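You operate a simulated robot arm through the tools that you are given. There is no shell and no other tool.

The job below is to be done with a simulated two-armed robot. You get a single attempt, and the scene is never put back.

TASK
Shut the soldering station down, its tip tinned and cooled.
Fine: tin the tip at the feeder, park the iron, turn the heat knob to 250 C and switch off; stop the fan only once the display shows 50 C or less.

It is judged by the outcome, as a careful person would: the job done as asked, and still so three seconds after it is handed in. It fails if anything else is knocked over, pushed out of place, dropped, spilled or broken.

THE ROBOT
Two 7-joint arms with fingered hands on one trunk that stands fixed in place. Base frame: the origin is at the foot of the trunk, x ahead of it, y to its left, z up. Units: m, degrees, N and s.
The left shoulder is at [0.023, 0.269, 1.072], the right one opposite. Each reaches about 1.298 m from its shoulder. Payload 5 kg a hand.
The tool frame of a hand sits at the grasp point between the pads (the TCP): z along the fingers, y along the line on which they close. The tips reach 0.042 m beyond it. The gripper opens to 0.208 m; its body begins 0.119 m behind the TCP. The gripper is a hand of 4 fingers: y runs from the thumb to the fingers, the wrist lies at [0, 0, -0.317] in the tool frame, and closing takes about 1.5 s.
Orientation is that of the tool frame in the base frame, as a unit quaternion [w, x, y, z]. With the fingers straight down and closing along the base's y, the tool's x points along the base's -x, its y along +y and its z along -z.

THE INTERFACE
- The arms move only by the tool jog_arm. It takes "left_deltas", "right_deltas" or both (then of equal length, played together; a hand with none holds still); each is a list of rows, each an object (a shift or turn left out is 0, a gripper value left out holds the last) with "delta_pos": the shift along the tool's x, y, z in m, a list of three; "delta_rot": the turn, a rotation vector about the tool's x, y, z in degrees, a list of three. In form: [{"delta_pos": [dx, dy, dz], "delta_rot": [ax, ay, az]}, ...]. A call has 1 to 20 rows; each row shifts and turns the commanded pose from where the row before left it, along the tool's axes as they then stand. "left_hand" and "right_hand" are, for a hand that has rows, the finger opening in m, from 0 to 0.208, set as the call begins (left out, the last holds). Rows are played at 5 a second. More than 0.05 m and 8.6 degrees between two rows, or a gripper value outside its range, and nothing of the call is played. A pose out of reach is approached as far as the arm can. The call stops where the force on the tool passes 90 N (or 10 N more than at its start, if that is more) or the arm is blocked; 0.2 s more then pass. The fingers move at their own pace (about 0.153 m/s each) and stop on an object; they squeeze with about 32 N. The grip force told is the motor's: it shows also when the fingers shut on nothing. Time passes only in rows, and 0.2 s behind the last, so rows that do not move let the fingers close. It gives the time, the measured TCP pose, the force on the tool (base axes), the opening and the grip force at its end, in the units of the frame above (readings bear some noise), with the torque about the TCP (base axes, N m) and any sound that the robot's microphone picked up.
- Cameras (640 x 400 px; columns grow to the right, rows downward): "scene" is now at [0.1479, 0.0603, 1.354]; the picture's right is [0.64, -0.77, 0.00], its down [-0.30, -0.25, -0.92] and it looks along [0.71, 0.59, -0.39] (base axes); focal length 276 px, centre (320, 200). "left" rides on the left gripper at [-0.094, 0.001, -0.146] in its tool frame; the picture's right is [-0.01, -1.00, 0.00], its down [0.84, -0.01, -0.54] and it looks along [0.54, -0.01, 0.84] (tool axes); focal length 280 px, centre (320, 200). "right" rides on the right gripper at [0.094, 0.001, -0.146] in its tool frame; the picture's right is [-0.01, 1.00, 0.00], its down [-0.84, -0.01, -0.54] and it looks along [-0.54, -0.01, 0.84] (tool axes); focal length 280 px, centre (320, 200). There is no depth. A picture from a camera that has moved, and an enlarged one, comes with that camera's place and axes in the base frame and with its lens.
- get_image(camera): a new picture of that camera. It takes no simulated time.
- raise_lower(by): moves the trunk up (or, below 0, down) by that many m; the arms and the scene camera ride with it, the base frame stays. It gives what a move gives, with no picture.
- curl_fingers(finger1, finger2, finger3, thumb_bend, hand): sets how far each is bent, from 0 (flat) to 100 (curled in); at 30 the hand is open as for a grip, at 70 the pads meet at the TCP. One left out holds its place. A second passes; each finger stops where it meets its share of the squeeze, and holds until it gets a number again. A gripper value or a shape takes the hand back. It gives what a move gives, with no picture; readings hold the bend of each and the force on the fingers (four entries, about 0 where the hand has none), thumb and palm.
- grasp_type(shape, hand): the hand has 4 fingers and takes this shape, open, in about a second: jaw (thumb against the fingers, like two jaws); tri (thumb and two fingers); tip (a fingertip pinch); poke (one finger out to press); point (the index stretched); flat (the hand flat); cup (the hand cupped); fist (a fist). The gripper value then closes the fingers along that shape, each until it touches; the sizes above hold for jaw. It gives what a move gives, with no picture.
- turn_head(pan, tilt): turns the head with the scene camera to pan (to the left, within 80 degrees either way) and tilt (down, from -29 to 69), counted from straight ahead of the robot (the tilt from the chest, where the trunk bows). It gives what a move gives.
- inspect(camera, box): a new picture of the part [left, top, right, bottom] of that camera's present view, enlarged. It takes no simulated time.
- job_done(): hands the job in; it is judged then, once.

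Places have to be worked out from the pictures, the camera data and where the tool is seen. Open the grippers and draw the arms clear of the work before you hand the job in, unless the task says otherwise.

The tools are called after "Emit:" as name(argument=value, ...) on one line, values as JSON. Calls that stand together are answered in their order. jog_arm: Moves the arms, as the interface text tells. Its arguments: {"type":"object","properties":{"left_deltas":{"type":"array","items":{"type":"object","properties":{"delta_pos":{"type":"array","items":{"type":"number"}},"delta_rot":{"type":"array","items":{"type":"number"}}}}},"left_hand":{"type":"number"},"right_deltas":{"type":"array","items":{"type":"object","properties":{"delta_pos":{"type":"array","items":{"type":"number"}},"delta_rot":{"type":"array","items":{"type":"number"}}}}},"right_hand":{"type":"number"}},"required":[]} The other tools are called the same way: raise_lower (by) moves the trunk up or down; grasp_type (shape, hand) gives the hand a shape; curl_fingers (finger1, finger2, finger3, thumb_bend, hand) moves the fingers one by one; turn_head (pan, tilt) turns the head that bears the scene camera; get_image (camera) takes a picture; inspect (camera, box) takes an enlarged picture of a part of a camera's view; job_done () hands the job in.

At the start:

```text
t: 0.0
left_tcp_pos: [0.3255, 0.4692, 1.2709]
left_tool_rot: [0.0, -0.319, 0.948, 0.0]
left_ft_force: [-0.4, 0.1, 0.3]
left_moment: [0.05, -0.02, 0.01]
left_opening: 0.2076
left_gripper_force: 0.1
left_shape: jaw
left_bend: [30.0, 30.0, 30.0, 30.0]
left_finger forces: [0.1, 0.0, 0.0, 0.1, 0.1, 0.0]
right_tcp_pos: [0.5488, 0.1576, 1.2821]
right_tool_rot: [0.0, -0.318, 0.948, 0.001]
right_ft_force: [-0.5, 0.2, 0.4]
right_moment: [0.0, 0.03, 0.02]
right_opening: 0.2078
right_gripper_force: 0.0
right_shape: jaw
right_bend: [30.0, 30.0, 30.0, 30.0]
right_finger forces: [0.0, 0.0, 0.1, 0.1, 0.1, 0.0]
trunk travel left (down, up): [-0.45, 0.171]
head pan, tilt (commanded): [39.6, 23.2]
```

scene: 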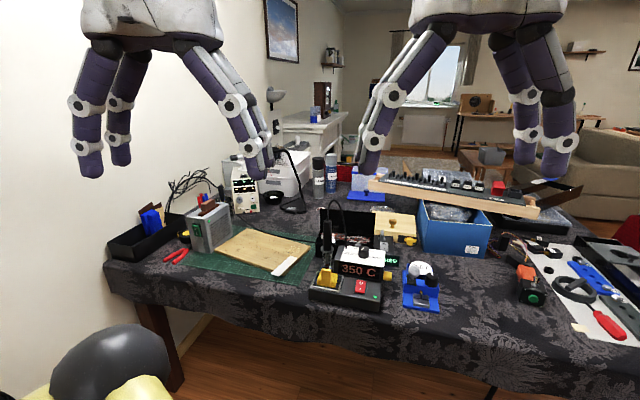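
right: 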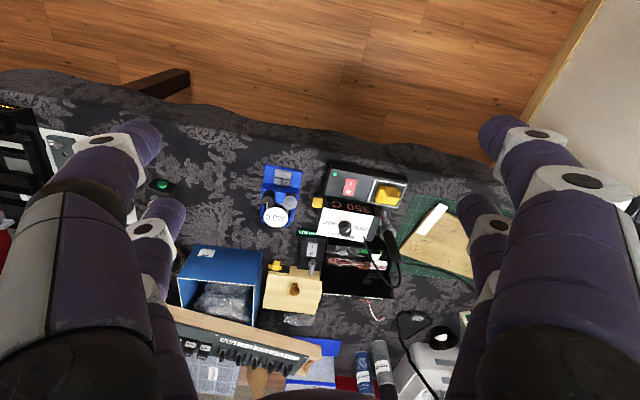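
left: 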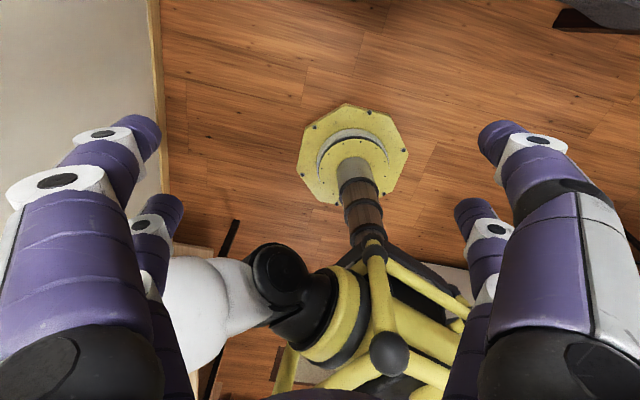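

I start by looking closer at the soldering station in the scene view, which sits around the middle of the picture with a "350 C" display.

Emit:
inspect(camera="scene", box=[290, 190, 450, 320])

Emit:
inspect(camera="right", box=[240, 140, 440, 310])

Emit:
inspect(camera="scene", box=[100, 130, 320, 300])

```text
3.08 times, centred on (370, 255) of scene
camera zoom: at [0.1479, 0.0603, 1.354], right [0.64, -0.77, 0.0], down [-0.3, -0.25, -0.92], along [0.71, 0.59, -0.39], focal length 850 px, centre (166, 31)
```

zoom: 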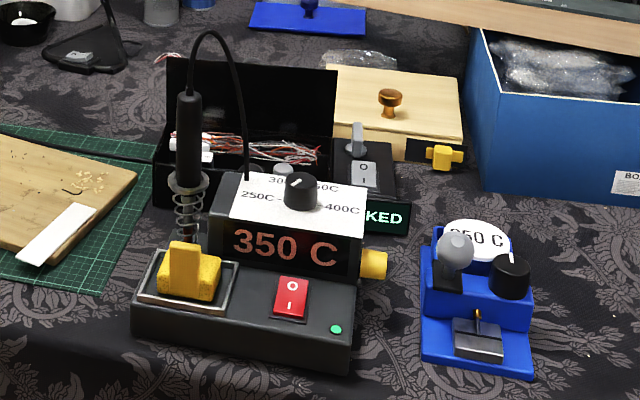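

```text
2.35 times, centred on (340, 225) of right
camera zoom: at [0.4737, 0.1025, 1.4306], right [-0.59, 0.81, 0.0], down [0.68, 0.5, 0.54], along [0.43, 0.32, -0.84], focal length 660 px, centre (273, 141)
```

zoom: 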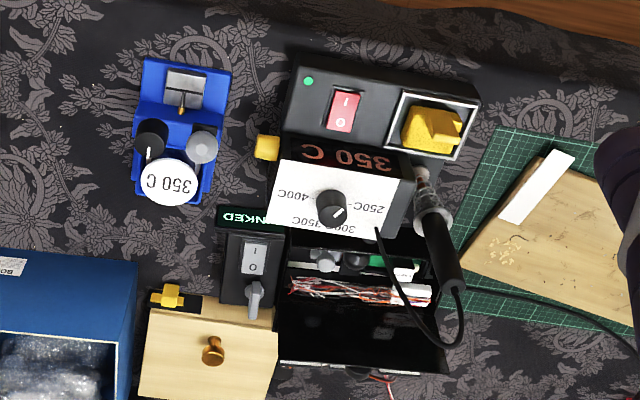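

```text
2.35 times, centred on (210, 215) of scene
camera zoom: at [0.1479, 0.0603, 1.354], right [0.64, -0.77, 0.0], down [-0.3, -0.25, -0.92], along [0.71, 0.59, -0.39], focal length 650 px, centre (579, 165)
```

zoom: 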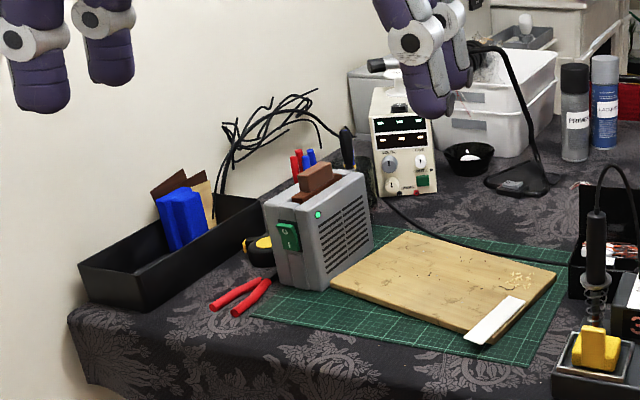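

The station has an iron in a spring holder, sponge, red rocker, display and knob; several distractors surround it. I inspect the other items (right side) and get more views to identify the feeder and the fan.

Emit:
inspect(camera="scene", box=[480, 200, 640, 350])

Emit:
inspect(camera="scene", box=[380, 240, 460, 320])

Emit:
inspect(camera="scene", box=[300, 200, 420, 260])

Emit:
inspect(camera="right", box=[290, 220, 350, 280])

Emit:
inspect(camera="right", box=[240, 150, 320, 230])

```text
2.67 times, centred on (560, 275) of scene
camera zoom: at [0.1479, 0.0603, 1.354], right [0.64, -0.77, 0.0], down [-0.3, -0.25, -0.92], along [0.71, 0.59, -0.39], focal length 736 px, centre (-320, 0)
```

zoom: 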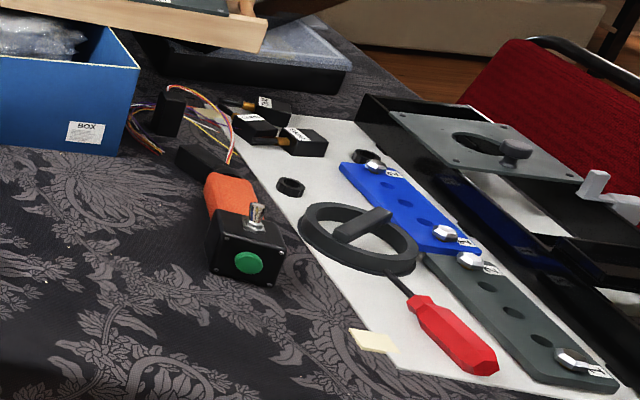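

```text
5.00 times, centred on (420, 280) of scene
camera zoom: at [0.1479, 0.0603, 1.354], right [0.64, -0.77, 0.0], down [-0.3, -0.25, -0.92], along [0.71, 0.59, -0.39], focal length 1380 px, centre (-180, -200)
```

zoom: 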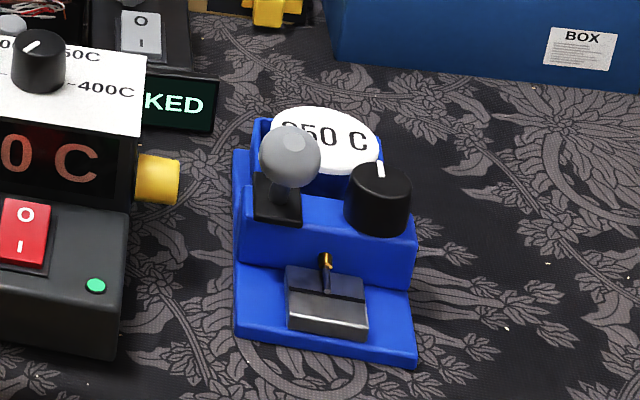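

```text
5.33 times, centred on (360, 230) of scene
camera zoom: at [0.1479, 0.0603, 1.354], right [0.64, -0.77, 0.0], down [-0.3, -0.25, -0.92], along [0.71, 0.59, -0.39], focal length 1472 px, centre (107, 40)
```

zoom: 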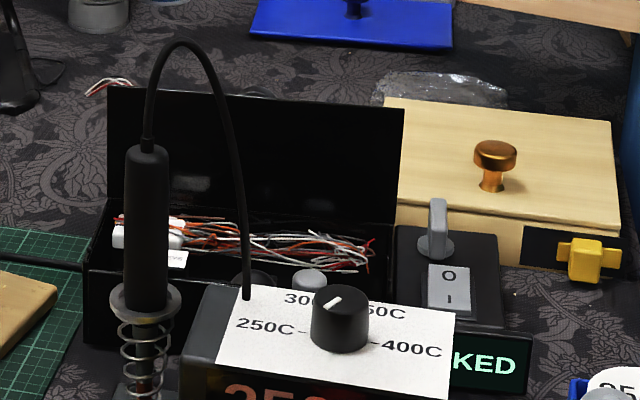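

```text
6.67 times, centred on (320, 250) of right
camera zoom: at [0.4737, 0.1025, 1.4306], right [-0.59, 0.81, 0.0], down [0.68, 0.5, 0.54], along [0.43, 0.32, -0.84], focal length 1869 px, centre (320, -133)
```

zoom: 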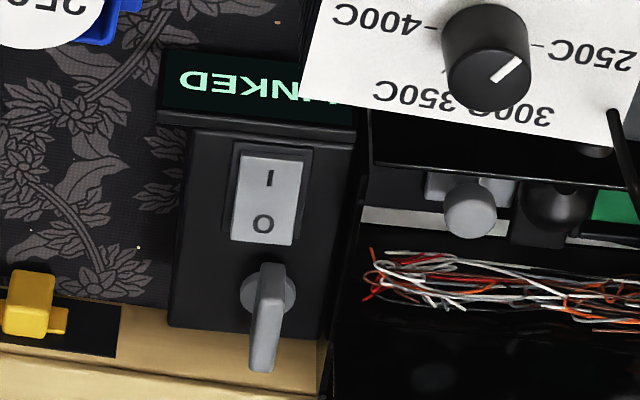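

```text
5.00 times, centred on (280, 190) of right
camera zoom: at [0.4737, 0.1025, 1.4306], right [-0.59, 0.81, 0.0], down [0.68, 0.5, 0.54], along [0.43, 0.32, -0.84], focal length 1402 px, centre (520, 250)
```

zoom: 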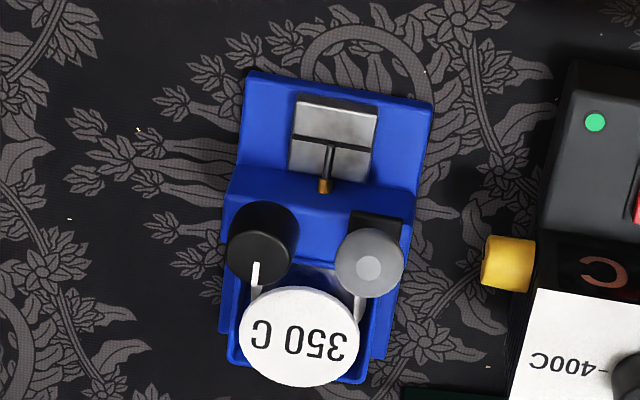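

I see the station, a blue device beside it with a brass nozzle and wire (likely the solder feeder), and a small black box with a grey rocker. I still need to find the fan, so I turn the head to look around the bench.

Emit:
turn_head(pan=60, tilt=30)

Emit:
get_image(camera="scene")

Emit:
turn_head(pan=15, tilt=30)

Emit:
get_image(camera="scene")

Emit:
turn_head(pan=40, tilt=40)

Emit:
get_image(camera="scene")

```text
t: 0.8
left_tcp_pos: [0.3257, 0.4703, 1.269]
left_tool_rot: [0.0, -0.319, 0.948, 0.0]
left_ft_force: [0.3, -0.8, 0.0]
left_moment: [0.02, 0.02, -0.03]
left_opening: 0.2077
left_gripper_force: 0.0
left_shape: jaw
left_bend: [30.0, 30.0, 30.0, 30.0]
left_finger forces: [0.0, 0.0, 0.0, 0.0, 0.0, 0.1]
right_tcp_pos: [0.5488, 0.1579, 1.2833]
right_tool_rot: [0.0, -0.318, 0.948, -0.001]
right_ft_force: [0.6, 0.3, -0.8]
right_moment: [-0.01, -0.01, -0.03]
right_opening: 0.2079
right_gripper_force: 0.1
right_shape: jaw
right_bend: [30.0, 30.0, 30.0, 30.0]
right_finger forces: [0.1, 0.1, 0.0, 0.1, 0.0, 0.1]
trunk travel left (down, up): [-0.45, 0.171]
head pan, tilt (commanded): [60.0, 30.0]
```

```text
taken
camera scene: at [0.1219, 0.0796, 1.3432], right [0.87, -0.5, 0.0], down [-0.25, -0.43, -0.87], along [0.43, 0.75, -0.5], focal length 276 px, centre (320, 200)
```

scene: 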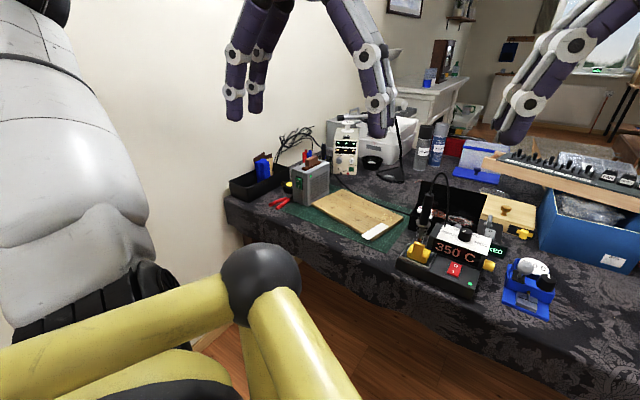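

```text
t: 2.0
left_tcp_pos: [0.3248, 0.4696, 1.2697]
left_tool_rot: [0.001, -0.319, 0.948, -0.001]
left_ft_force: [-0.3, 0.5, -0.5]
left_moment: [-0.01, 0.02, -0.01]
left_opening: 0.2078
left_gripper_force: 0.1
left_shape: jaw
left_bend: [30.0, 30.0, 30.0, 30.0]
left_finger forces: [0.1, 0.0, 0.1, 0.0, 0.0, 0.1]
right_tcp_pos: [0.5485, 0.157, 1.2828]
right_tool_rot: [-0.001, -0.319, 0.948, 0.0]
right_ft_force: [0.1, 0.3, 0.1]
right_moment: [0.0, 0.02, -0.01]
right_opening: 0.2076
right_gripper_force: 0.0
right_shape: jaw
right_bend: [30.0, 30.0, 30.0, 30.0]
right_finger forces: [0.0, 0.1, 0.1, 0.0, 0.0, 0.0]
trunk travel left (down, up): [-0.45, 0.171]
head pan, tilt (commanded): [15.0, 30.0]
```

```text
taken
camera scene: at [0.164, 0.0248, 1.3432], right [0.26, -0.97, 0.0], down [-0.48, -0.13, -0.87], along [0.84, 0.22, -0.5], focal length 276 px, centre (320, 200)
```

scene: 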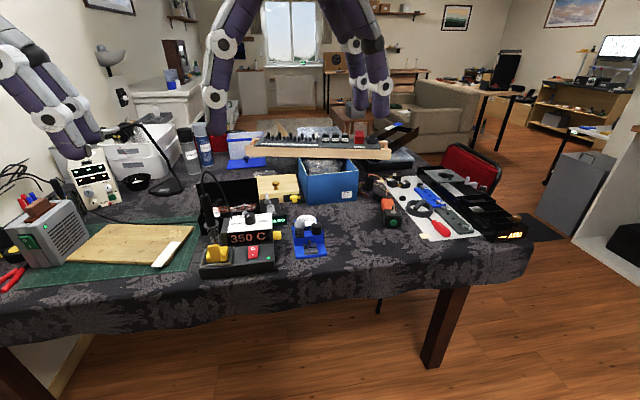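

```text
t: 2.9
left_tcp_pos: [0.3257, 0.4711, 1.2692]
left_tool_rot: [0.0, -0.319, 0.948, -0.001]
left_ft_force: [-0.7, -0.2, -0.2]
left_moment: [-0.02, 0.0, 0.01]
left_opening: 0.2079
left_gripper_force: 0.1
left_shape: jaw
left_bend: [30.0, 30.0, 30.0, 30.0]
left_finger forces: [0.0, 0.0, 0.1, 0.0, 0.1, 0.0]
right_tcp_pos: [0.5499, 0.1577, 1.2828]
right_tool_rot: [0.0, -0.319, 0.948, 0.0]
right_ft_force: [-0.8, 0.7, -0.9]
right_moment: [0.01, 0.04, -0.02]
right_opening: 0.2078
right_gripper_force: 0.0
right_shape: jaw
right_bend: [30.0, 30.0, 30.0, 30.0]
right_finger forces: [0.0, 0.1, 0.0, 0.0, 0.0, 0.0]
trunk travel left (down, up): [-0.45, 0.171]
head pan, tilt (commanded): [40.0, 40.0]
```

```text
taken
camera scene: at [0.1418, 0.0559, 1.3278], right [0.64, -0.77, 0.0], down [-0.49, -0.41, -0.77], along [0.59, 0.49, -0.64], focal length 276 px, centre (320, 200)
```

scene: 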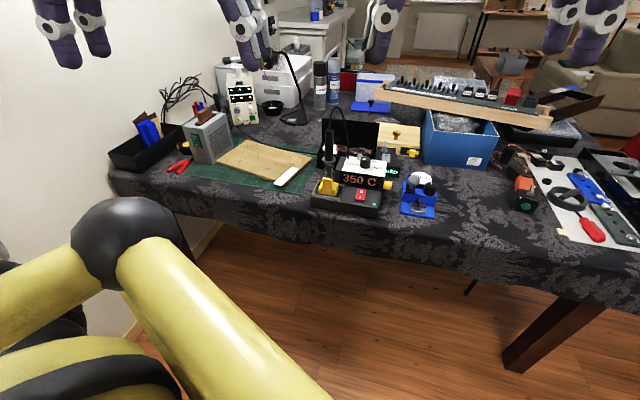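

Now I zoom into the grey vented box, the station and the small black box from this view.

Emit:
inspect(camera="scene", box=[170, 95, 250, 175])

Emit:
inspect(camera="scene", box=[305, 120, 400, 220])

Emit:
inspect(camera="scene", box=[220, 60, 420, 130])

```text
5.00 times, centred on (210, 135) of scene
camera zoom: at [0.1418, 0.0559, 1.3278], right [0.64, -0.77, 0.0], down [-0.49, -0.41, -0.77], along [0.59, 0.49, -0.64], focal length 1380 px, centre (870, 525)
```

zoom: 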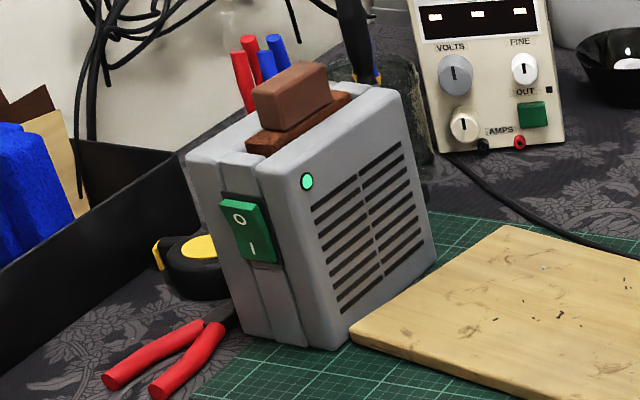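

```text
4.00 times, centred on (352, 170) of scene
camera zoom: at [0.1418, 0.0559, 1.3278], right [0.64, -0.77, 0.0], down [-0.49, -0.41, -0.77], along [0.59, 0.49, -0.64], focal length 1104 px, centre (190, 320)
```

zoom: 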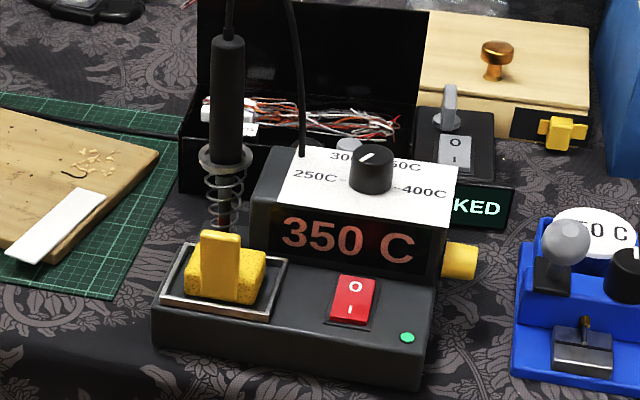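

```text
3.20 times, centred on (320, 95) of scene
camera zoom: at [0.1418, 0.0559, 1.3278], right [0.64, -0.77, 0.0], down [-0.49, -0.41, -0.77], along [0.59, 0.49, -0.64], focal length 883 px, centre (320, 536)
```

zoom: 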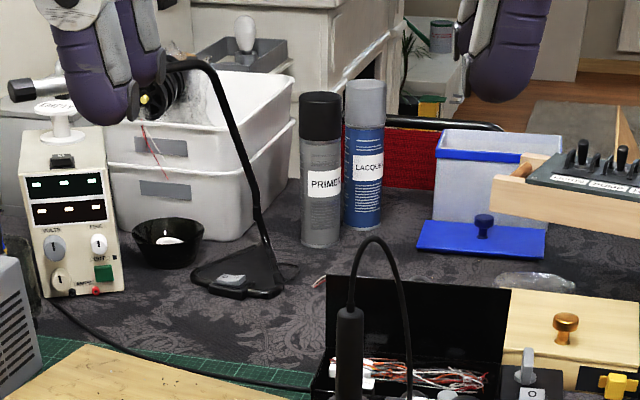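

The grey vented box with the green rocker and lit LED may be the fan, but I want to check more. I bring the right hand (its camera looks forward-down) closer in front of the blue feeder at about (0.82, 0.24, 0.79) for a close look, staying well above everything.

Emit:
jog_arm(right_deltas=[{"delta_pos": [-0.0176, -0.0149, 0.0357]}, {"delta_pos": [-0.0176, -0.0149, 0.0357]}, {"delta_pos": [-0.0176, -0.0149, 0.0357]}, {"delta_pos": [-0.0176, -0.0149, 0.0357]}, {"delta_pos": [-0.0176, -0.0149, 0.0357]}, {"delta_pos": [-0.0176, -0.0149, 0.0357]}, {"delta_pos": [-0.0176, -0.0149, 0.0357]}])

Emit:
get_image(camera="right")

Emit:
get_image(camera="scene")

```text
t: 4.5
left_tcp_pos: [0.3257, 0.4701, 1.2695]
left_tool_rot: [-0.001, -0.319, 0.948, 0.0]
left_ft_force: [-0.4, 0.6, -1.0]
left_moment: [-0.01, 0.17, 0.01]
left_opening: 0.2079
left_gripper_force: 0.1
left_shape: jaw
left_bend: [30.0, 30.0, 30.0, 30.0]
left_finger forces: [0.0, 0.0, 0.0, 0.0, 0.0, 0.0]
right_tcp_pos: [0.7111, 0.1465, 1.0352]
right_tool_rot: [0.0, -0.318, 0.948, 0.0]
right_ft_force: [1.0, 0.5, -0.7]
right_moment: [0.07, 0.09, 0.04]
right_opening: 0.2082
right_gripper_force: 0.0
right_shape: jaw
right_bend: [30.0, 30.0, 30.0, 30.0]
right_finger forces: [0.0, 0.0, 0.0, 0.1, 0.0, 0.1]
trunk travel left (down, up): [-0.45, 0.171]
head pan, tilt (commanded): [40.0, 40.0]
```

```text
taken
camera right: at [0.6354, 0.0921, 1.1824], right [-0.59, 0.81, 0.0], down [0.68, 0.5, 0.54], along [0.43, 0.32, -0.84], focal length 280 px, centre (320, 200)
```

right: 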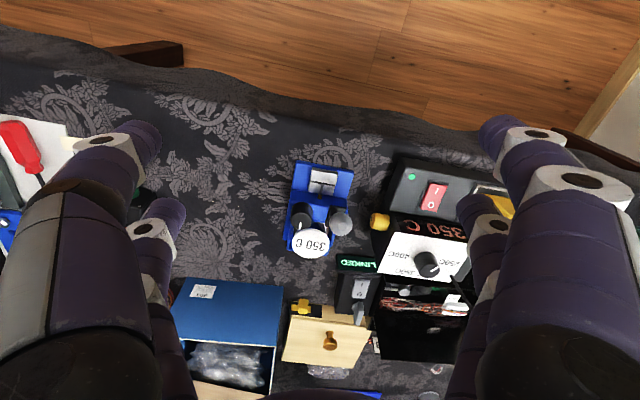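

```text
taken
camera scene: at [0.1426, 0.056, 1.3275], right [0.64, -0.77, 0.0], down [-0.49, -0.41, -0.77], along [0.59, 0.49, -0.64], focal length 276 px, centre (320, 200)
```

scene: 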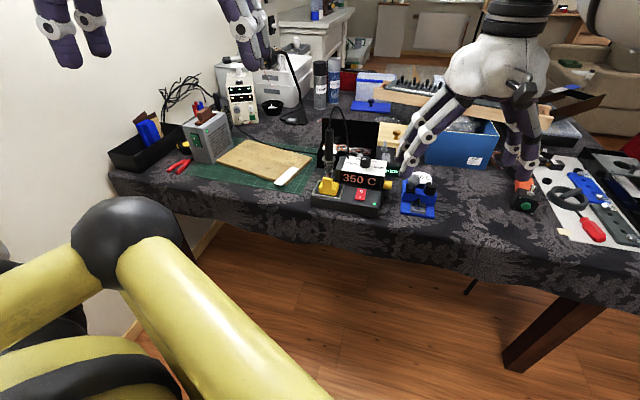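

The right camera is nearer now; I zoom in on the feeder and the display of the small black box ("…LINKED").

Emit:
inspect(camera="right", box=[270, 140, 370, 270])

Emit:
inspect(camera="right", box=[320, 230, 480, 350])

Emit:
inspect(camera="right", box=[370, 140, 530, 280])

```text
3.08 times, centred on (320, 205) of right
camera zoom: at [0.6354, 0.0921, 1.1824], right [-0.59, 0.81, 0.0], down [0.68, 0.5, 0.54], along [0.43, 0.32, -0.84], focal length 863 px, centre (320, 185)
```

zoom: 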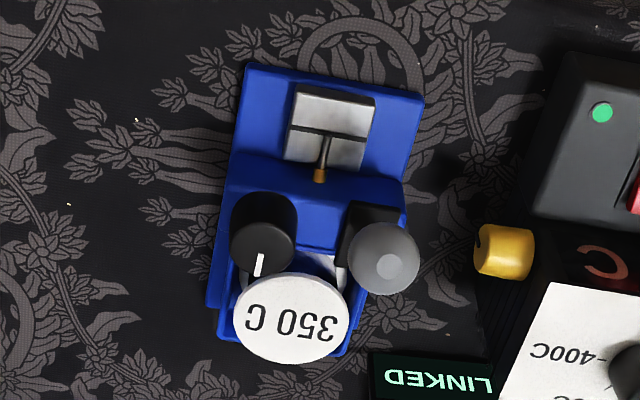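

```text
3.33 times, centred on (400, 290) of right
camera zoom: at [0.6354, 0.0921, 1.1824], right [-0.59, 0.81, 0.0], down [0.68, 0.5, 0.54], along [0.43, 0.32, -0.84], focal length 935 px, centre (53, -100)
```

zoom: 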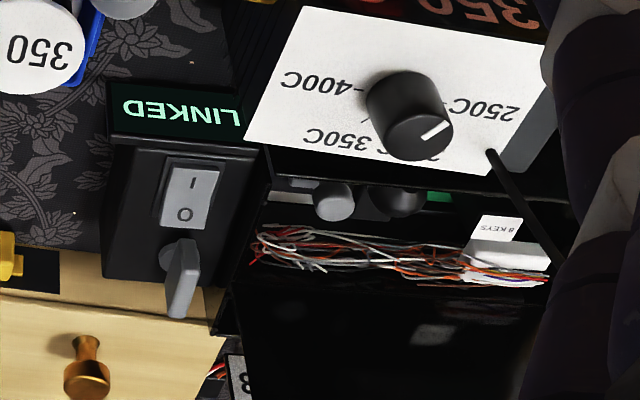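

```text
2.86 times, centred on (450, 210) of right
camera zoom: at [0.6354, 0.0921, 1.1824], right [-0.59, 0.81, 0.0], down [0.68, 0.5, 0.54], along [0.43, 0.32, -0.84], focal length 801 px, centre (-51, 171)
```

zoom: 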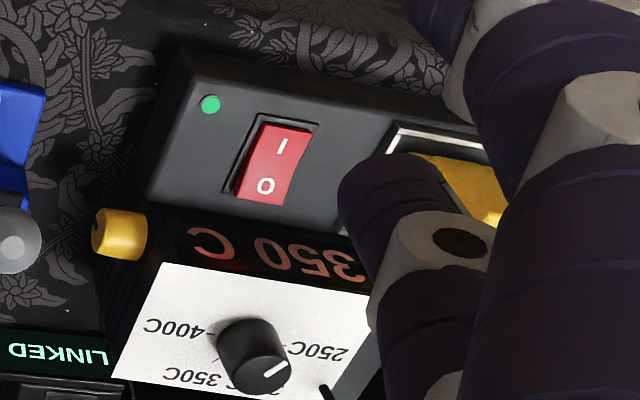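

The small black box reads "LINKED", so it is some radio link rather than the fan. I zoom in on the heat knob's pointer, which matters for setting 250 C.

Emit:
inspect(camera="scene", box=[335, 150, 395, 190])

Emit:
inspect(camera="right", box=[380, 225, 460, 290])

```text
10.00 times, centred on (365, 170) of scene
camera zoom: at [0.1426, 0.056, 1.3275], right [0.64, -0.77, 0.0], down [-0.49, -0.41, -0.77], along [0.59, 0.49, -0.64], focal length 2761 px, centre (-130, 500)
```

zoom: 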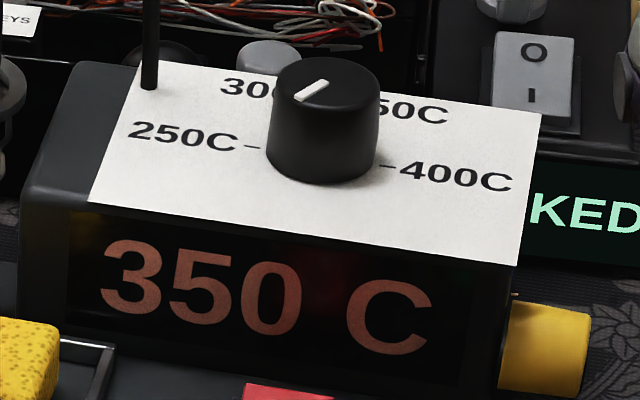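

```text
6.15 times, centred on (420, 258) of right
camera zoom: at [0.6354, 0.0921, 1.1824], right [-0.59, 0.81, 0.0], down [0.68, 0.5, 0.54], along [0.43, 0.32, -0.84], focal length 1726 px, centre (-295, -154)
```

zoom: 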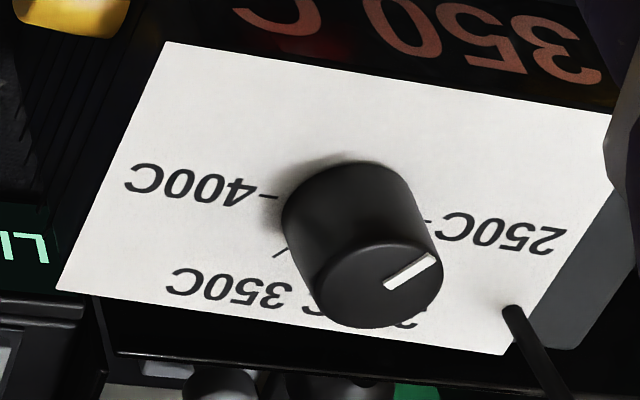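

The knob pointer sits about 60° past the 250 mark on the front-left side, exactly opposite the 350 label, so I'll have to verify the setting with the display when I turn it. Next I withdraw the right hand a bit and bring the left hand forward (high, z≈1.2) before pitching it horizontal.

Emit:
jog_arm(right_deltas=[{"delta_pos": [0.0217, -0.005, -0.0143]}, {"delta_pos": [0.0217, -0.005, -0.0143]}, {"delta_pos": [0.0217, -0.005, -0.0143]}, {"delta_pos": [0.0217, -0.005, -0.0143]}, {"delta_pos": [0.0217, -0.005, -0.0143]}, {"delta_pos": [0.0217, -0.005, -0.0143]}, {"delta_pos": [0.0217, -0.005, -0.0143]}], left_deltas=[{"delta_pos": [-0.0315, -0.0186, 0.01]}, {"delta_pos": [-0.0315, -0.0186, 0.01]}, {"delta_pos": [-0.0315, -0.0186, 0.01]}, {"delta_pos": [-0.0315, -0.0186, 0.01]}, {"delta_pos": [-0.0315, -0.0186, 0.01]}, {"delta_pos": [-0.0315, -0.0186, 0.01]}, {"delta_pos": [-0.0315, -0.0186, 0.01]}])

Emit:
get_image(camera="scene")

```text
t: 6.0
left_tcp_pos: [0.5791, 0.497, 1.1958]
left_tool_rot: [0.0, -0.319, 0.948, 0.0]
left_ft_force: [0.8, 0.4, 0.1]
left_moment: [0.06, 0.06, 0.04]
left_opening: 0.2079
left_gripper_force: 0.1
left_shape: jaw
left_bend: [30.0, 30.0, 30.0, 30.0]
left_finger forces: [0.0, 0.0, 0.0, 0.0, 0.1, 0.0]
right_tcp_pos: [0.6122, 0.0247, 1.1319]
right_tool_rot: [-0.002, -0.318, 0.948, 0.0]
right_ft_force: [0.6, -0.4, -0.9]
right_moment: [0.07, 0.14, -0.04]
right_opening: 0.2079
right_gripper_force: 0.0
right_shape: jaw
right_bend: [30.0, 30.0, 30.0, 30.0]
right_finger forces: [0.1, 0.1, 0.1, 0.0, 0.0, 0.1]
trunk travel left (down, up): [-0.45, 0.171]
head pan, tilt (commanded): [40.0, 40.0]
```

```text
taken
camera scene: at [0.1425, 0.0554, 1.3276], right [0.64, -0.77, 0.0], down [-0.49, -0.41, -0.77], along [0.59, 0.49, -0.64], focal length 276 px, centre (320, 200)
```

scene: 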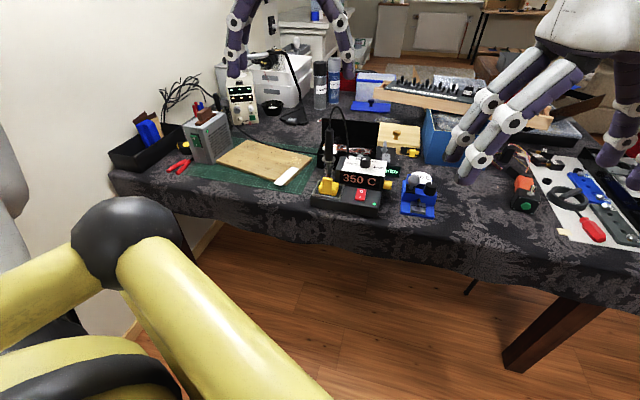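

Emit:
inspect(camera="scene", box=[210, 30, 330, 130])

Emit:
inspect(camera="scene", box=[310, 100, 460, 220])

Emit:
get_image(camera="left")

```text
4.00 times, centred on (270, 80) of scene
camera zoom: at [0.1425, 0.0554, 1.3276], right [0.64, -0.77, 0.0], down [-0.49, -0.41, -0.77], along [0.59, 0.49, -0.64], focal length 1104 px, centre (520, 680)
```

zoom: 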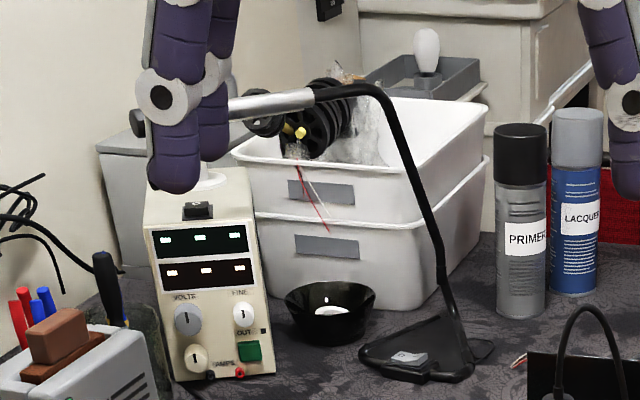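

```text
3.33 times, centred on (385, 160) of scene
camera zoom: at [0.1425, 0.0554, 1.3276], right [0.64, -0.77, 0.0], down [-0.49, -0.41, -0.77], along [0.59, 0.49, -0.64], focal length 920 px, centre (103, 333)
```

zoom: 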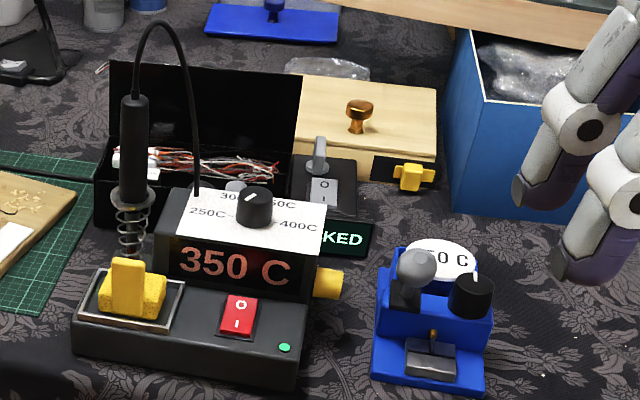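

```text
taken
camera left: at [0.652, 0.554, 1.3423], right [0.62, -0.79, 0.0], down [-0.66, -0.52, 0.54], along [-0.42, -0.33, -0.84], focal length 280 px, centre (320, 200)
```

left: 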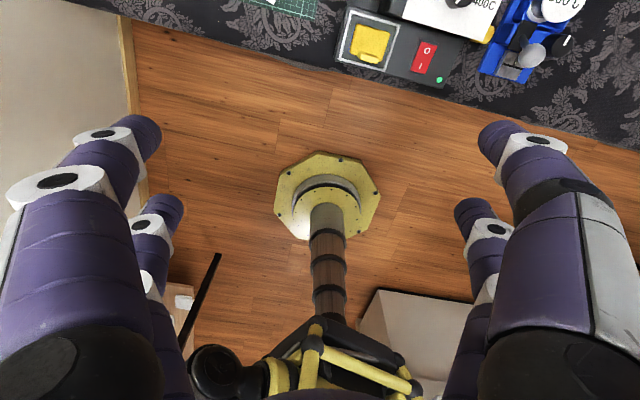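

I pitch the left hand up so its fingers point horizontally forward (camera then sits above and looks forward-down), which gives me a closer view of the station and the items behind it.

Emit:
jog_arm(left_deltas=[{"delta_rot": [0, -8.2, 0]}, {"delta_rot": [0, -8.2, 0]}, {"delta_rot": [0, -8.2, 0]}, {"delta_rot": [0, -8.2, 0]}, {"delta_rot": [0, -8.2, 0]}, {"delta_rot": [0, -8.2, 0]}, {"delta_rot": [0, -8.2, 0]}, {"delta_rot": [0, -8.2, 0]}, {"delta_rot": [0, -8.2, 0]}, {"delta_rot": [0, -8.2, 0]}, {"delta_rot": [0, -8, 0]}])

Emit:
get_image(camera="left")

Emit:
get_image(camera="scene")

```text
t: 8.4
left_tcp_pos: [0.6188, 0.4931, 1.2192]
left_tool_rot: [0.671, -0.227, 0.669, 0.225]
left_ft_force: [0.9, 0.2, 0.4]
left_moment: [0.01, -0.02, -0.01]
left_opening: 0.2078
left_gripper_force: 0.1
left_shape: jaw
left_bend: [30.0, 30.0, 30.0, 30.0]
left_finger forces: [0.0, 0.0, 0.0, 0.1, 0.0, 0.0]
left hand out of reach, approached as far as the arm can: row 10, 11
right_tcp_pos: [0.6112, 0.0271, 1.1321]
right_tool_rot: [-0.001, -0.318, 0.948, -0.001]
right_ft_force: [0.9, 0.8, -0.6]
right_moment: [-0.01, 0.09, 0.01]
right_opening: 0.2077
right_gripper_force: 0.1
right_shape: jaw
right_bend: [30.0, 30.0, 30.0, 30.0]
right_finger forces: [0.1, 0.0, 0.0, 0.0, 0.1, 0.0]
trunk travel left (down, up): [-0.45, 0.171]
head pan, tilt (commanded): [40.0, 40.0]
```

```text
taken
camera left: at [0.4992, 0.406, 1.3119], right [0.61, -0.8, 0.02], down [-0.42, -0.34, -0.84], along [0.68, 0.5, -0.54], focal length 280 px, centre (320, 200)
```

left: 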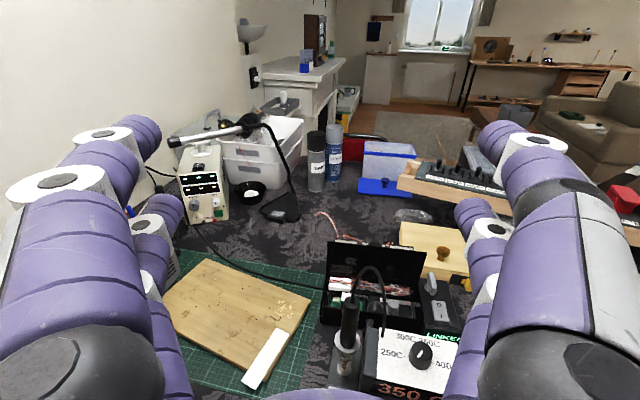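

```text
taken
camera scene: at [0.1422, 0.0562, 1.3276], right [0.64, -0.77, 0.0], down [-0.49, -0.41, -0.77], along [0.59, 0.49, -0.64], focal length 276 px, centre (320, 200)
```

scene: 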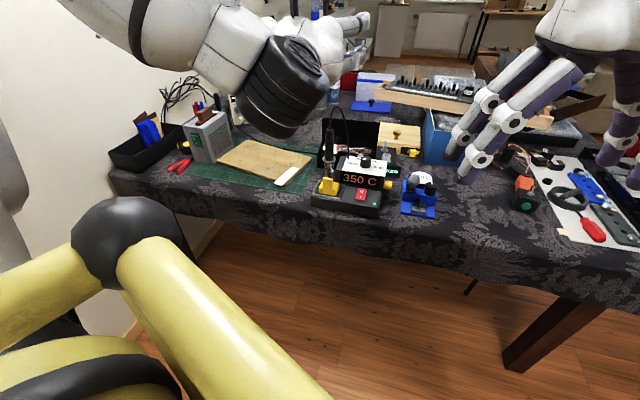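

Excellent view. I zoom in on the gooseneck stand, and on the dial with the knob pointer.

Emit:
inspect(camera="left", box=[160, 90, 320, 240])

Emit:
inspect(camera="left", box=[310, 230, 470, 400])

```text
2.67 times, centred on (240, 165) of left
camera zoom: at [0.4992, 0.406, 1.3119], right [0.61, -0.8, 0.02], down [-0.42, -0.34, -0.84], along [0.68, 0.5, -0.54], focal length 748 px, centre (533, 293)
```

zoom: 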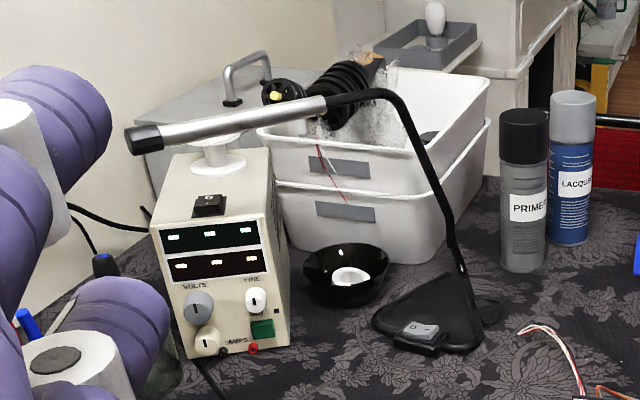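

```text
2.35 times, centred on (390, 315) of left
camera zoom: at [0.4992, 0.406, 1.3119], right [0.61, -0.8, 0.02], down [-0.42, -0.34, -0.84], along [0.68, 0.5, -0.54], focal length 660 px, centre (155, -71)
```

zoom: 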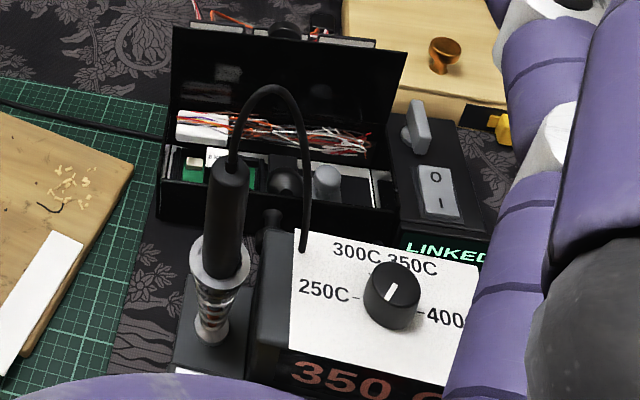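

The gooseneck is just an LED desk lamp, so the vented grey box with the green O/I rocker and lit LED remains the fan candidate. I yaw the left hand toward it for a close look.

Emit:
jog_arm(left_deltas=[{"delta_rot": [-8.5, 0, 0]}, {"delta_rot": [-8.5, 0, 0]}, {"delta_rot": [-8.5, 0, 0]}, {"delta_rot": [-8.5, 0, 0]}, {"delta_rot": [-8.5, 0, 0]}, {"delta_pos": [0.017, 0.026, 0.029]}, {"delta_pos": [0.017, 0.026, 0.029]}, {"delta_pos": [0.017, 0.026, 0.029]}])

Emit:
get_image(camera="left")

Emit:
get_image(camera="scene")

Emit:
get_image(camera="right")

```text
t: 10.2
left_tcp_pos: [0.57, 0.7706, 1.1978]
left_tool_rot: [0.544, -0.453, 0.543, 0.452]
left_ft_force: [-1.0, 0.7, -0.3]
left_moment: [-0.03, -0.01, -0.11]
left_opening: 0.2079
left_gripper_force: 0.1
left_shape: jaw
left_bend: [30.0, 30.0, 30.0, 30.0]
left_finger forces: [0.0, 0.1, 0.0, 0.0, 0.0, 0.1]
left hand out of reach, approached as far as the arm can: row 2, 3, 4, 5
right_tcp_pos: [0.6102, 0.0283, 1.1347]
right_tool_rot: [-0.001, -0.32, 0.948, 0.001]
right_ft_force: [-0.8, 0.5, 1.5]
right_moment: [-0.17, -0.1, 0.01]
right_opening: 0.2081
right_gripper_force: 0.0
right_shape: jaw
right_bend: [30.0, 30.0, 30.0, 30.0]
right_finger forces: [0.0, 0.0, 0.0, 0.1, 0.1, 0.1]
trunk travel left (down, up): [-0.45, 0.171]
head pan, tilt (commanded): [40.0, 40.0]
```

```text
taken
camera left: at [0.541, 0.6269, 1.2907], right [0.98, -0.18, 0.02], down [-0.08, -0.53, -0.84], along [0.16, 0.83, -0.54], focal length 280 px, centre (320, 200)
```

left: 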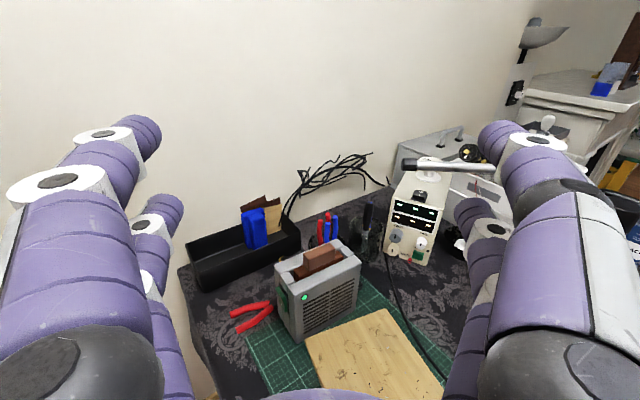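

```text
taken
camera scene: at [0.141, 0.0565, 1.328], right [0.64, -0.77, 0.0], down [-0.49, -0.41, -0.77], along [0.59, 0.49, -0.64], focal length 276 px, centre (320, 200)
```

scene: 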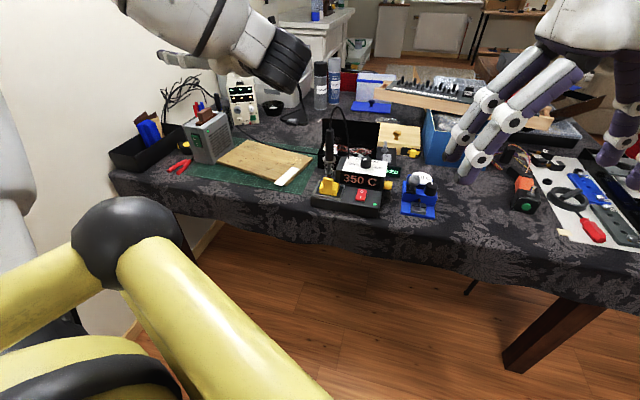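

```text
taken
camera right: at [0.5348, -0.0272, 1.2817], right [-0.59, 0.81, 0.0], down [0.68, 0.5, 0.54], along [0.43, 0.32, -0.84], focal length 280 px, centre (320, 200)
```

right: 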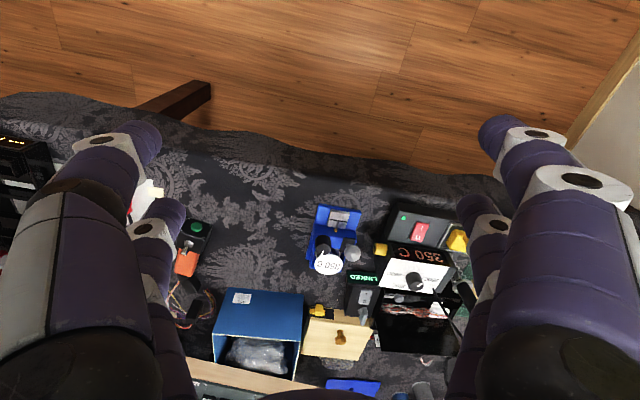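

Emit:
inspect(camera="left", box=[170, 180, 400, 350])

Emit:
inspect(camera="right", box=[160, 200, 260, 330])

Emit:
inspect(camera="left", box=[265, 230, 365, 350])

```text
2.35 times, centred on (285, 265) of left
camera zoom: at [0.541, 0.6269, 1.2907], right [0.98, -0.18, 0.02], down [-0.08, -0.53, -0.84], along [0.16, 0.83, -0.54], focal length 660 px, centre (402, 47)
```

zoom: 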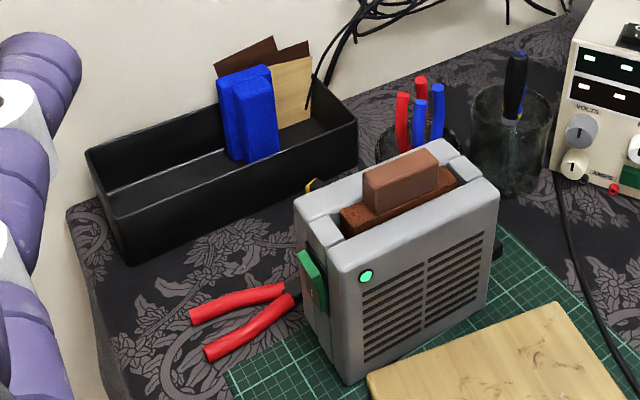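

```text
3.08 times, centred on (210, 265) of right
camera zoom: at [0.5348, -0.0272, 1.2817], right [-0.59, 0.81, 0.0], down [0.68, 0.5, 0.54], along [0.43, 0.32, -0.84], focal length 863 px, centre (658, 0)
```

zoom: 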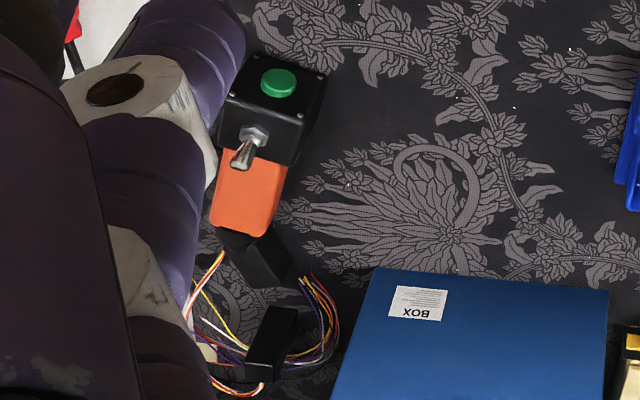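

```text
3.33 times, centred on (315, 290) of left
camera zoom: at [0.541, 0.6269, 1.2907], right [0.98, -0.18, 0.02], down [-0.08, -0.53, -0.84], along [0.16, 0.83, -0.54], focal length 935 px, centre (337, -100)
```

zoom: 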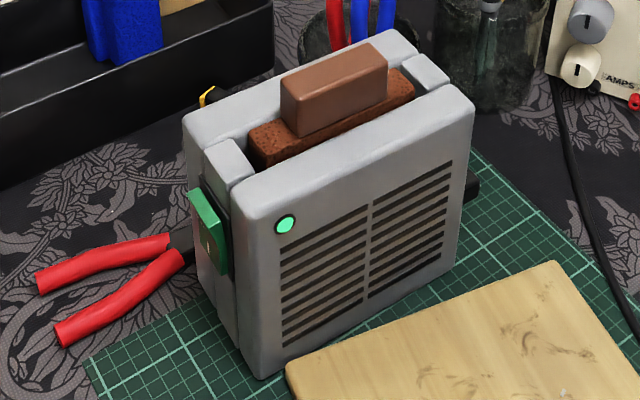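

The grey box is a small fume-extractor fan (foam filter on top, vents, green rocker with O up, LED lit = running). Now I turn the left hand to face the station (pointing roughly +x, slightly right) and bring the right camera closer to the feeder to understand its mechanism.

Emit:
jog_arm(left_deltas=[{"delta_rot": [7.9, 0, 0]}, {"delta_rot": [7.9, 0, 0]}, {"delta_rot": [7.9, 0, 0]}, {"delta_rot": [7.9, 0, 0]}, {"delta_rot": [7.9, 0, 0]}, {"delta_rot": [7.9, 0, 0]}, {"delta_rot": [7.9, 0, 0]}, {"delta_rot": [7.9, 0, 0]}, {"delta_rot": [7.9, 0, 0]}, {"delta_rot": [7.9, 0, 0]}, {"delta_rot": [7.9, 0, 0]}, {"delta_rot": [7.9, 0, 0]}], right_deltas=[{"delta_pos": [-0.0118, 0.0033, 0.0179]}, {"delta_pos": [-0.0118, 0.0033, 0.0179]}, {"delta_pos": [-0.0118, 0.0033, 0.0179]}, {"delta_pos": [-0.0118, 0.0033, 0.0179]}, {"delta_pos": [-0.0118, 0.0033, 0.0179]}, {"delta_pos": [-0.0118, 0.0033, 0.0179]}, {"delta_pos": [-0.0118, 0.0033, 0.0179]}, {"delta_pos": [-0.0118, 0.0033, 0.0179]}, {"delta_pos": [-0.0118, 0.0033, 0.0179]}, {"delta_pos": [-0.0118, 0.0033, 0.0179]}, {"delta_pos": [-0.0118, 0.0033, 0.0179]}, {"delta_pos": [-0.0118, 0.0033, 0.0179]}])

Emit:
get_image(camera="right")

Emit:
get_image(camera="left")

Emit:
get_image(camera="scene")

```text
t: 12.8
left_tcp_pos: [0.5693, 0.77, 1.1972]
left_tool_rot: [0.701, 0.093, 0.701, -0.095]
left_ft_force: [0.6, -0.7, -1.1]
left_moment: [-0.01, -0.12, -0.03]
left_opening: 0.2079
left_gripper_force: 0.0
left_shape: jaw
left_bend: [30.0, 30.0, 30.0, 30.0]
left_finger forces: [0.0, 0.0, 0.0, 0.0, 0.0, 0.0]
right_tcp_pos: [0.7004, 0.146, 0.9162]
right_tool_rot: [-0.001, -0.318, 0.948, -0.001]
right_ft_force: [1.1, 0.6, -1.1]
right_moment: [-0.02, 0.08, -0.05]
right_opening: 0.2078
right_gripper_force: 0.0
right_shape: jaw
right_bend: [30.0, 30.0, 30.0, 30.0]
right_finger forces: [0.0, 0.1, 0.0, 0.0, 0.0, 0.0]
trunk travel left (down, up): [-0.45, 0.171]
head pan, tilt (commanded): [40.0, 40.0]
```

```text
taken
camera right: at [0.6255, 0.0906, 1.0645], right [-0.59, 0.81, 0.0], down [0.68, 0.5, 0.54], along [0.43, 0.32, -0.84], focal length 280 px, centre (320, 200)
```

right: 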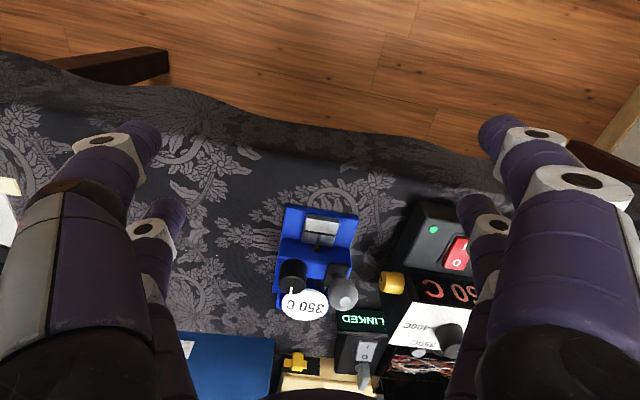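

```text
taken
camera left: at [0.4278, 0.8105, 1.2899], right [-0.26, -0.96, 0.02], down [-0.52, 0.13, -0.84], along [0.81, -0.23, -0.54], focal length 280 px, centre (320, 200)
```

left: 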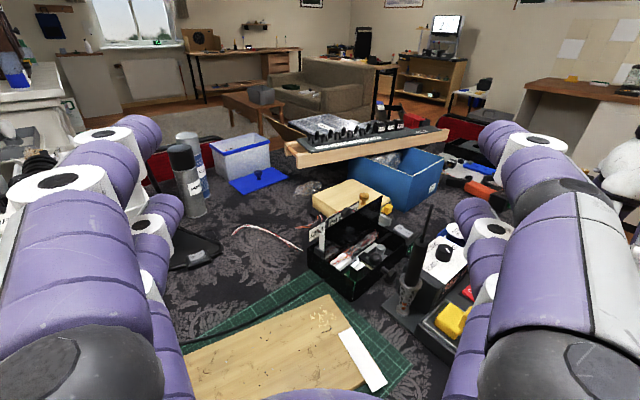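

```text
taken
camera scene: at [0.1426, 0.0565, 1.3275], right [0.64, -0.77, 0.0], down [-0.49, -0.41, -0.77], along [0.59, 0.49, -0.64], focal length 276 px, centre (320, 200)
```

scene: 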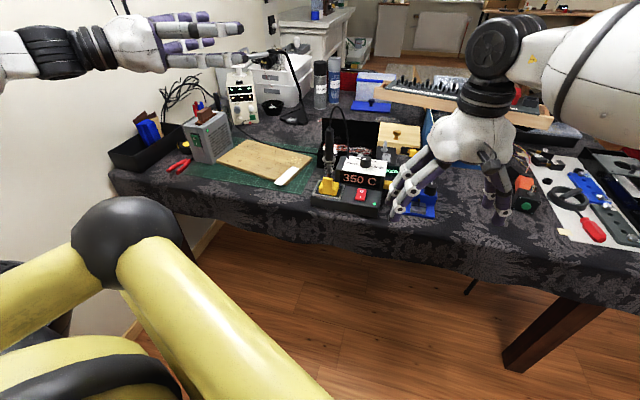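

Emit:
inspect(camera="right", box=[265, 195, 365, 325])

Emit:
inspect(camera="scene", box=[390, 165, 450, 220])

Emit:
inspect(camera="left", box=[380, 190, 480, 320])

```text
3.08 times, centred on (315, 260) of right
camera zoom: at [0.6255, 0.0906, 1.0645], right [-0.59, 0.81, 0.0], down [0.68, 0.5, 0.54], along [0.43, 0.32, -0.84], focal length 863 px, centre (335, 15)
```

zoom: 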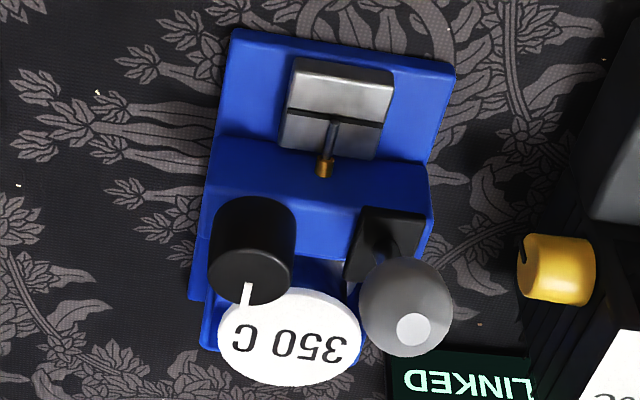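

```text
7.27 times, centred on (420, 192) of scene
camera zoom: at [0.1426, 0.0565, 1.3275], right [0.64, -0.77, 0.0], down [-0.49, -0.41, -0.77], along [0.59, 0.49, -0.64], focal length 2008 px, centre (-407, 254)
```

zoom: 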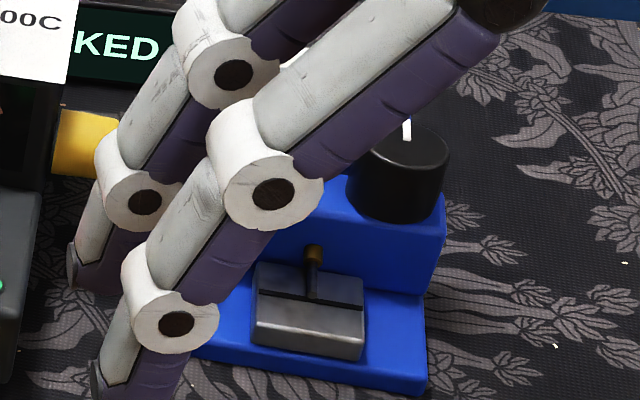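

```text
3.08 times, centred on (430, 255) of left
camera zoom: at [0.4278, 0.8105, 1.2899], right [-0.26, -0.96, 0.02], down [-0.52, 0.13, -0.84], along [0.81, -0.23, -0.54], focal length 863 px, centre (-18, 31)
```

zoom: 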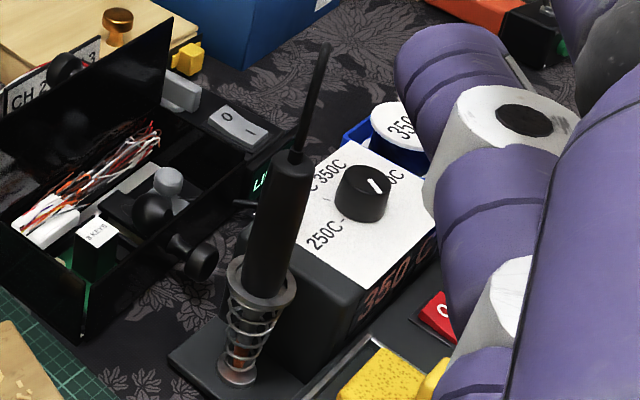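

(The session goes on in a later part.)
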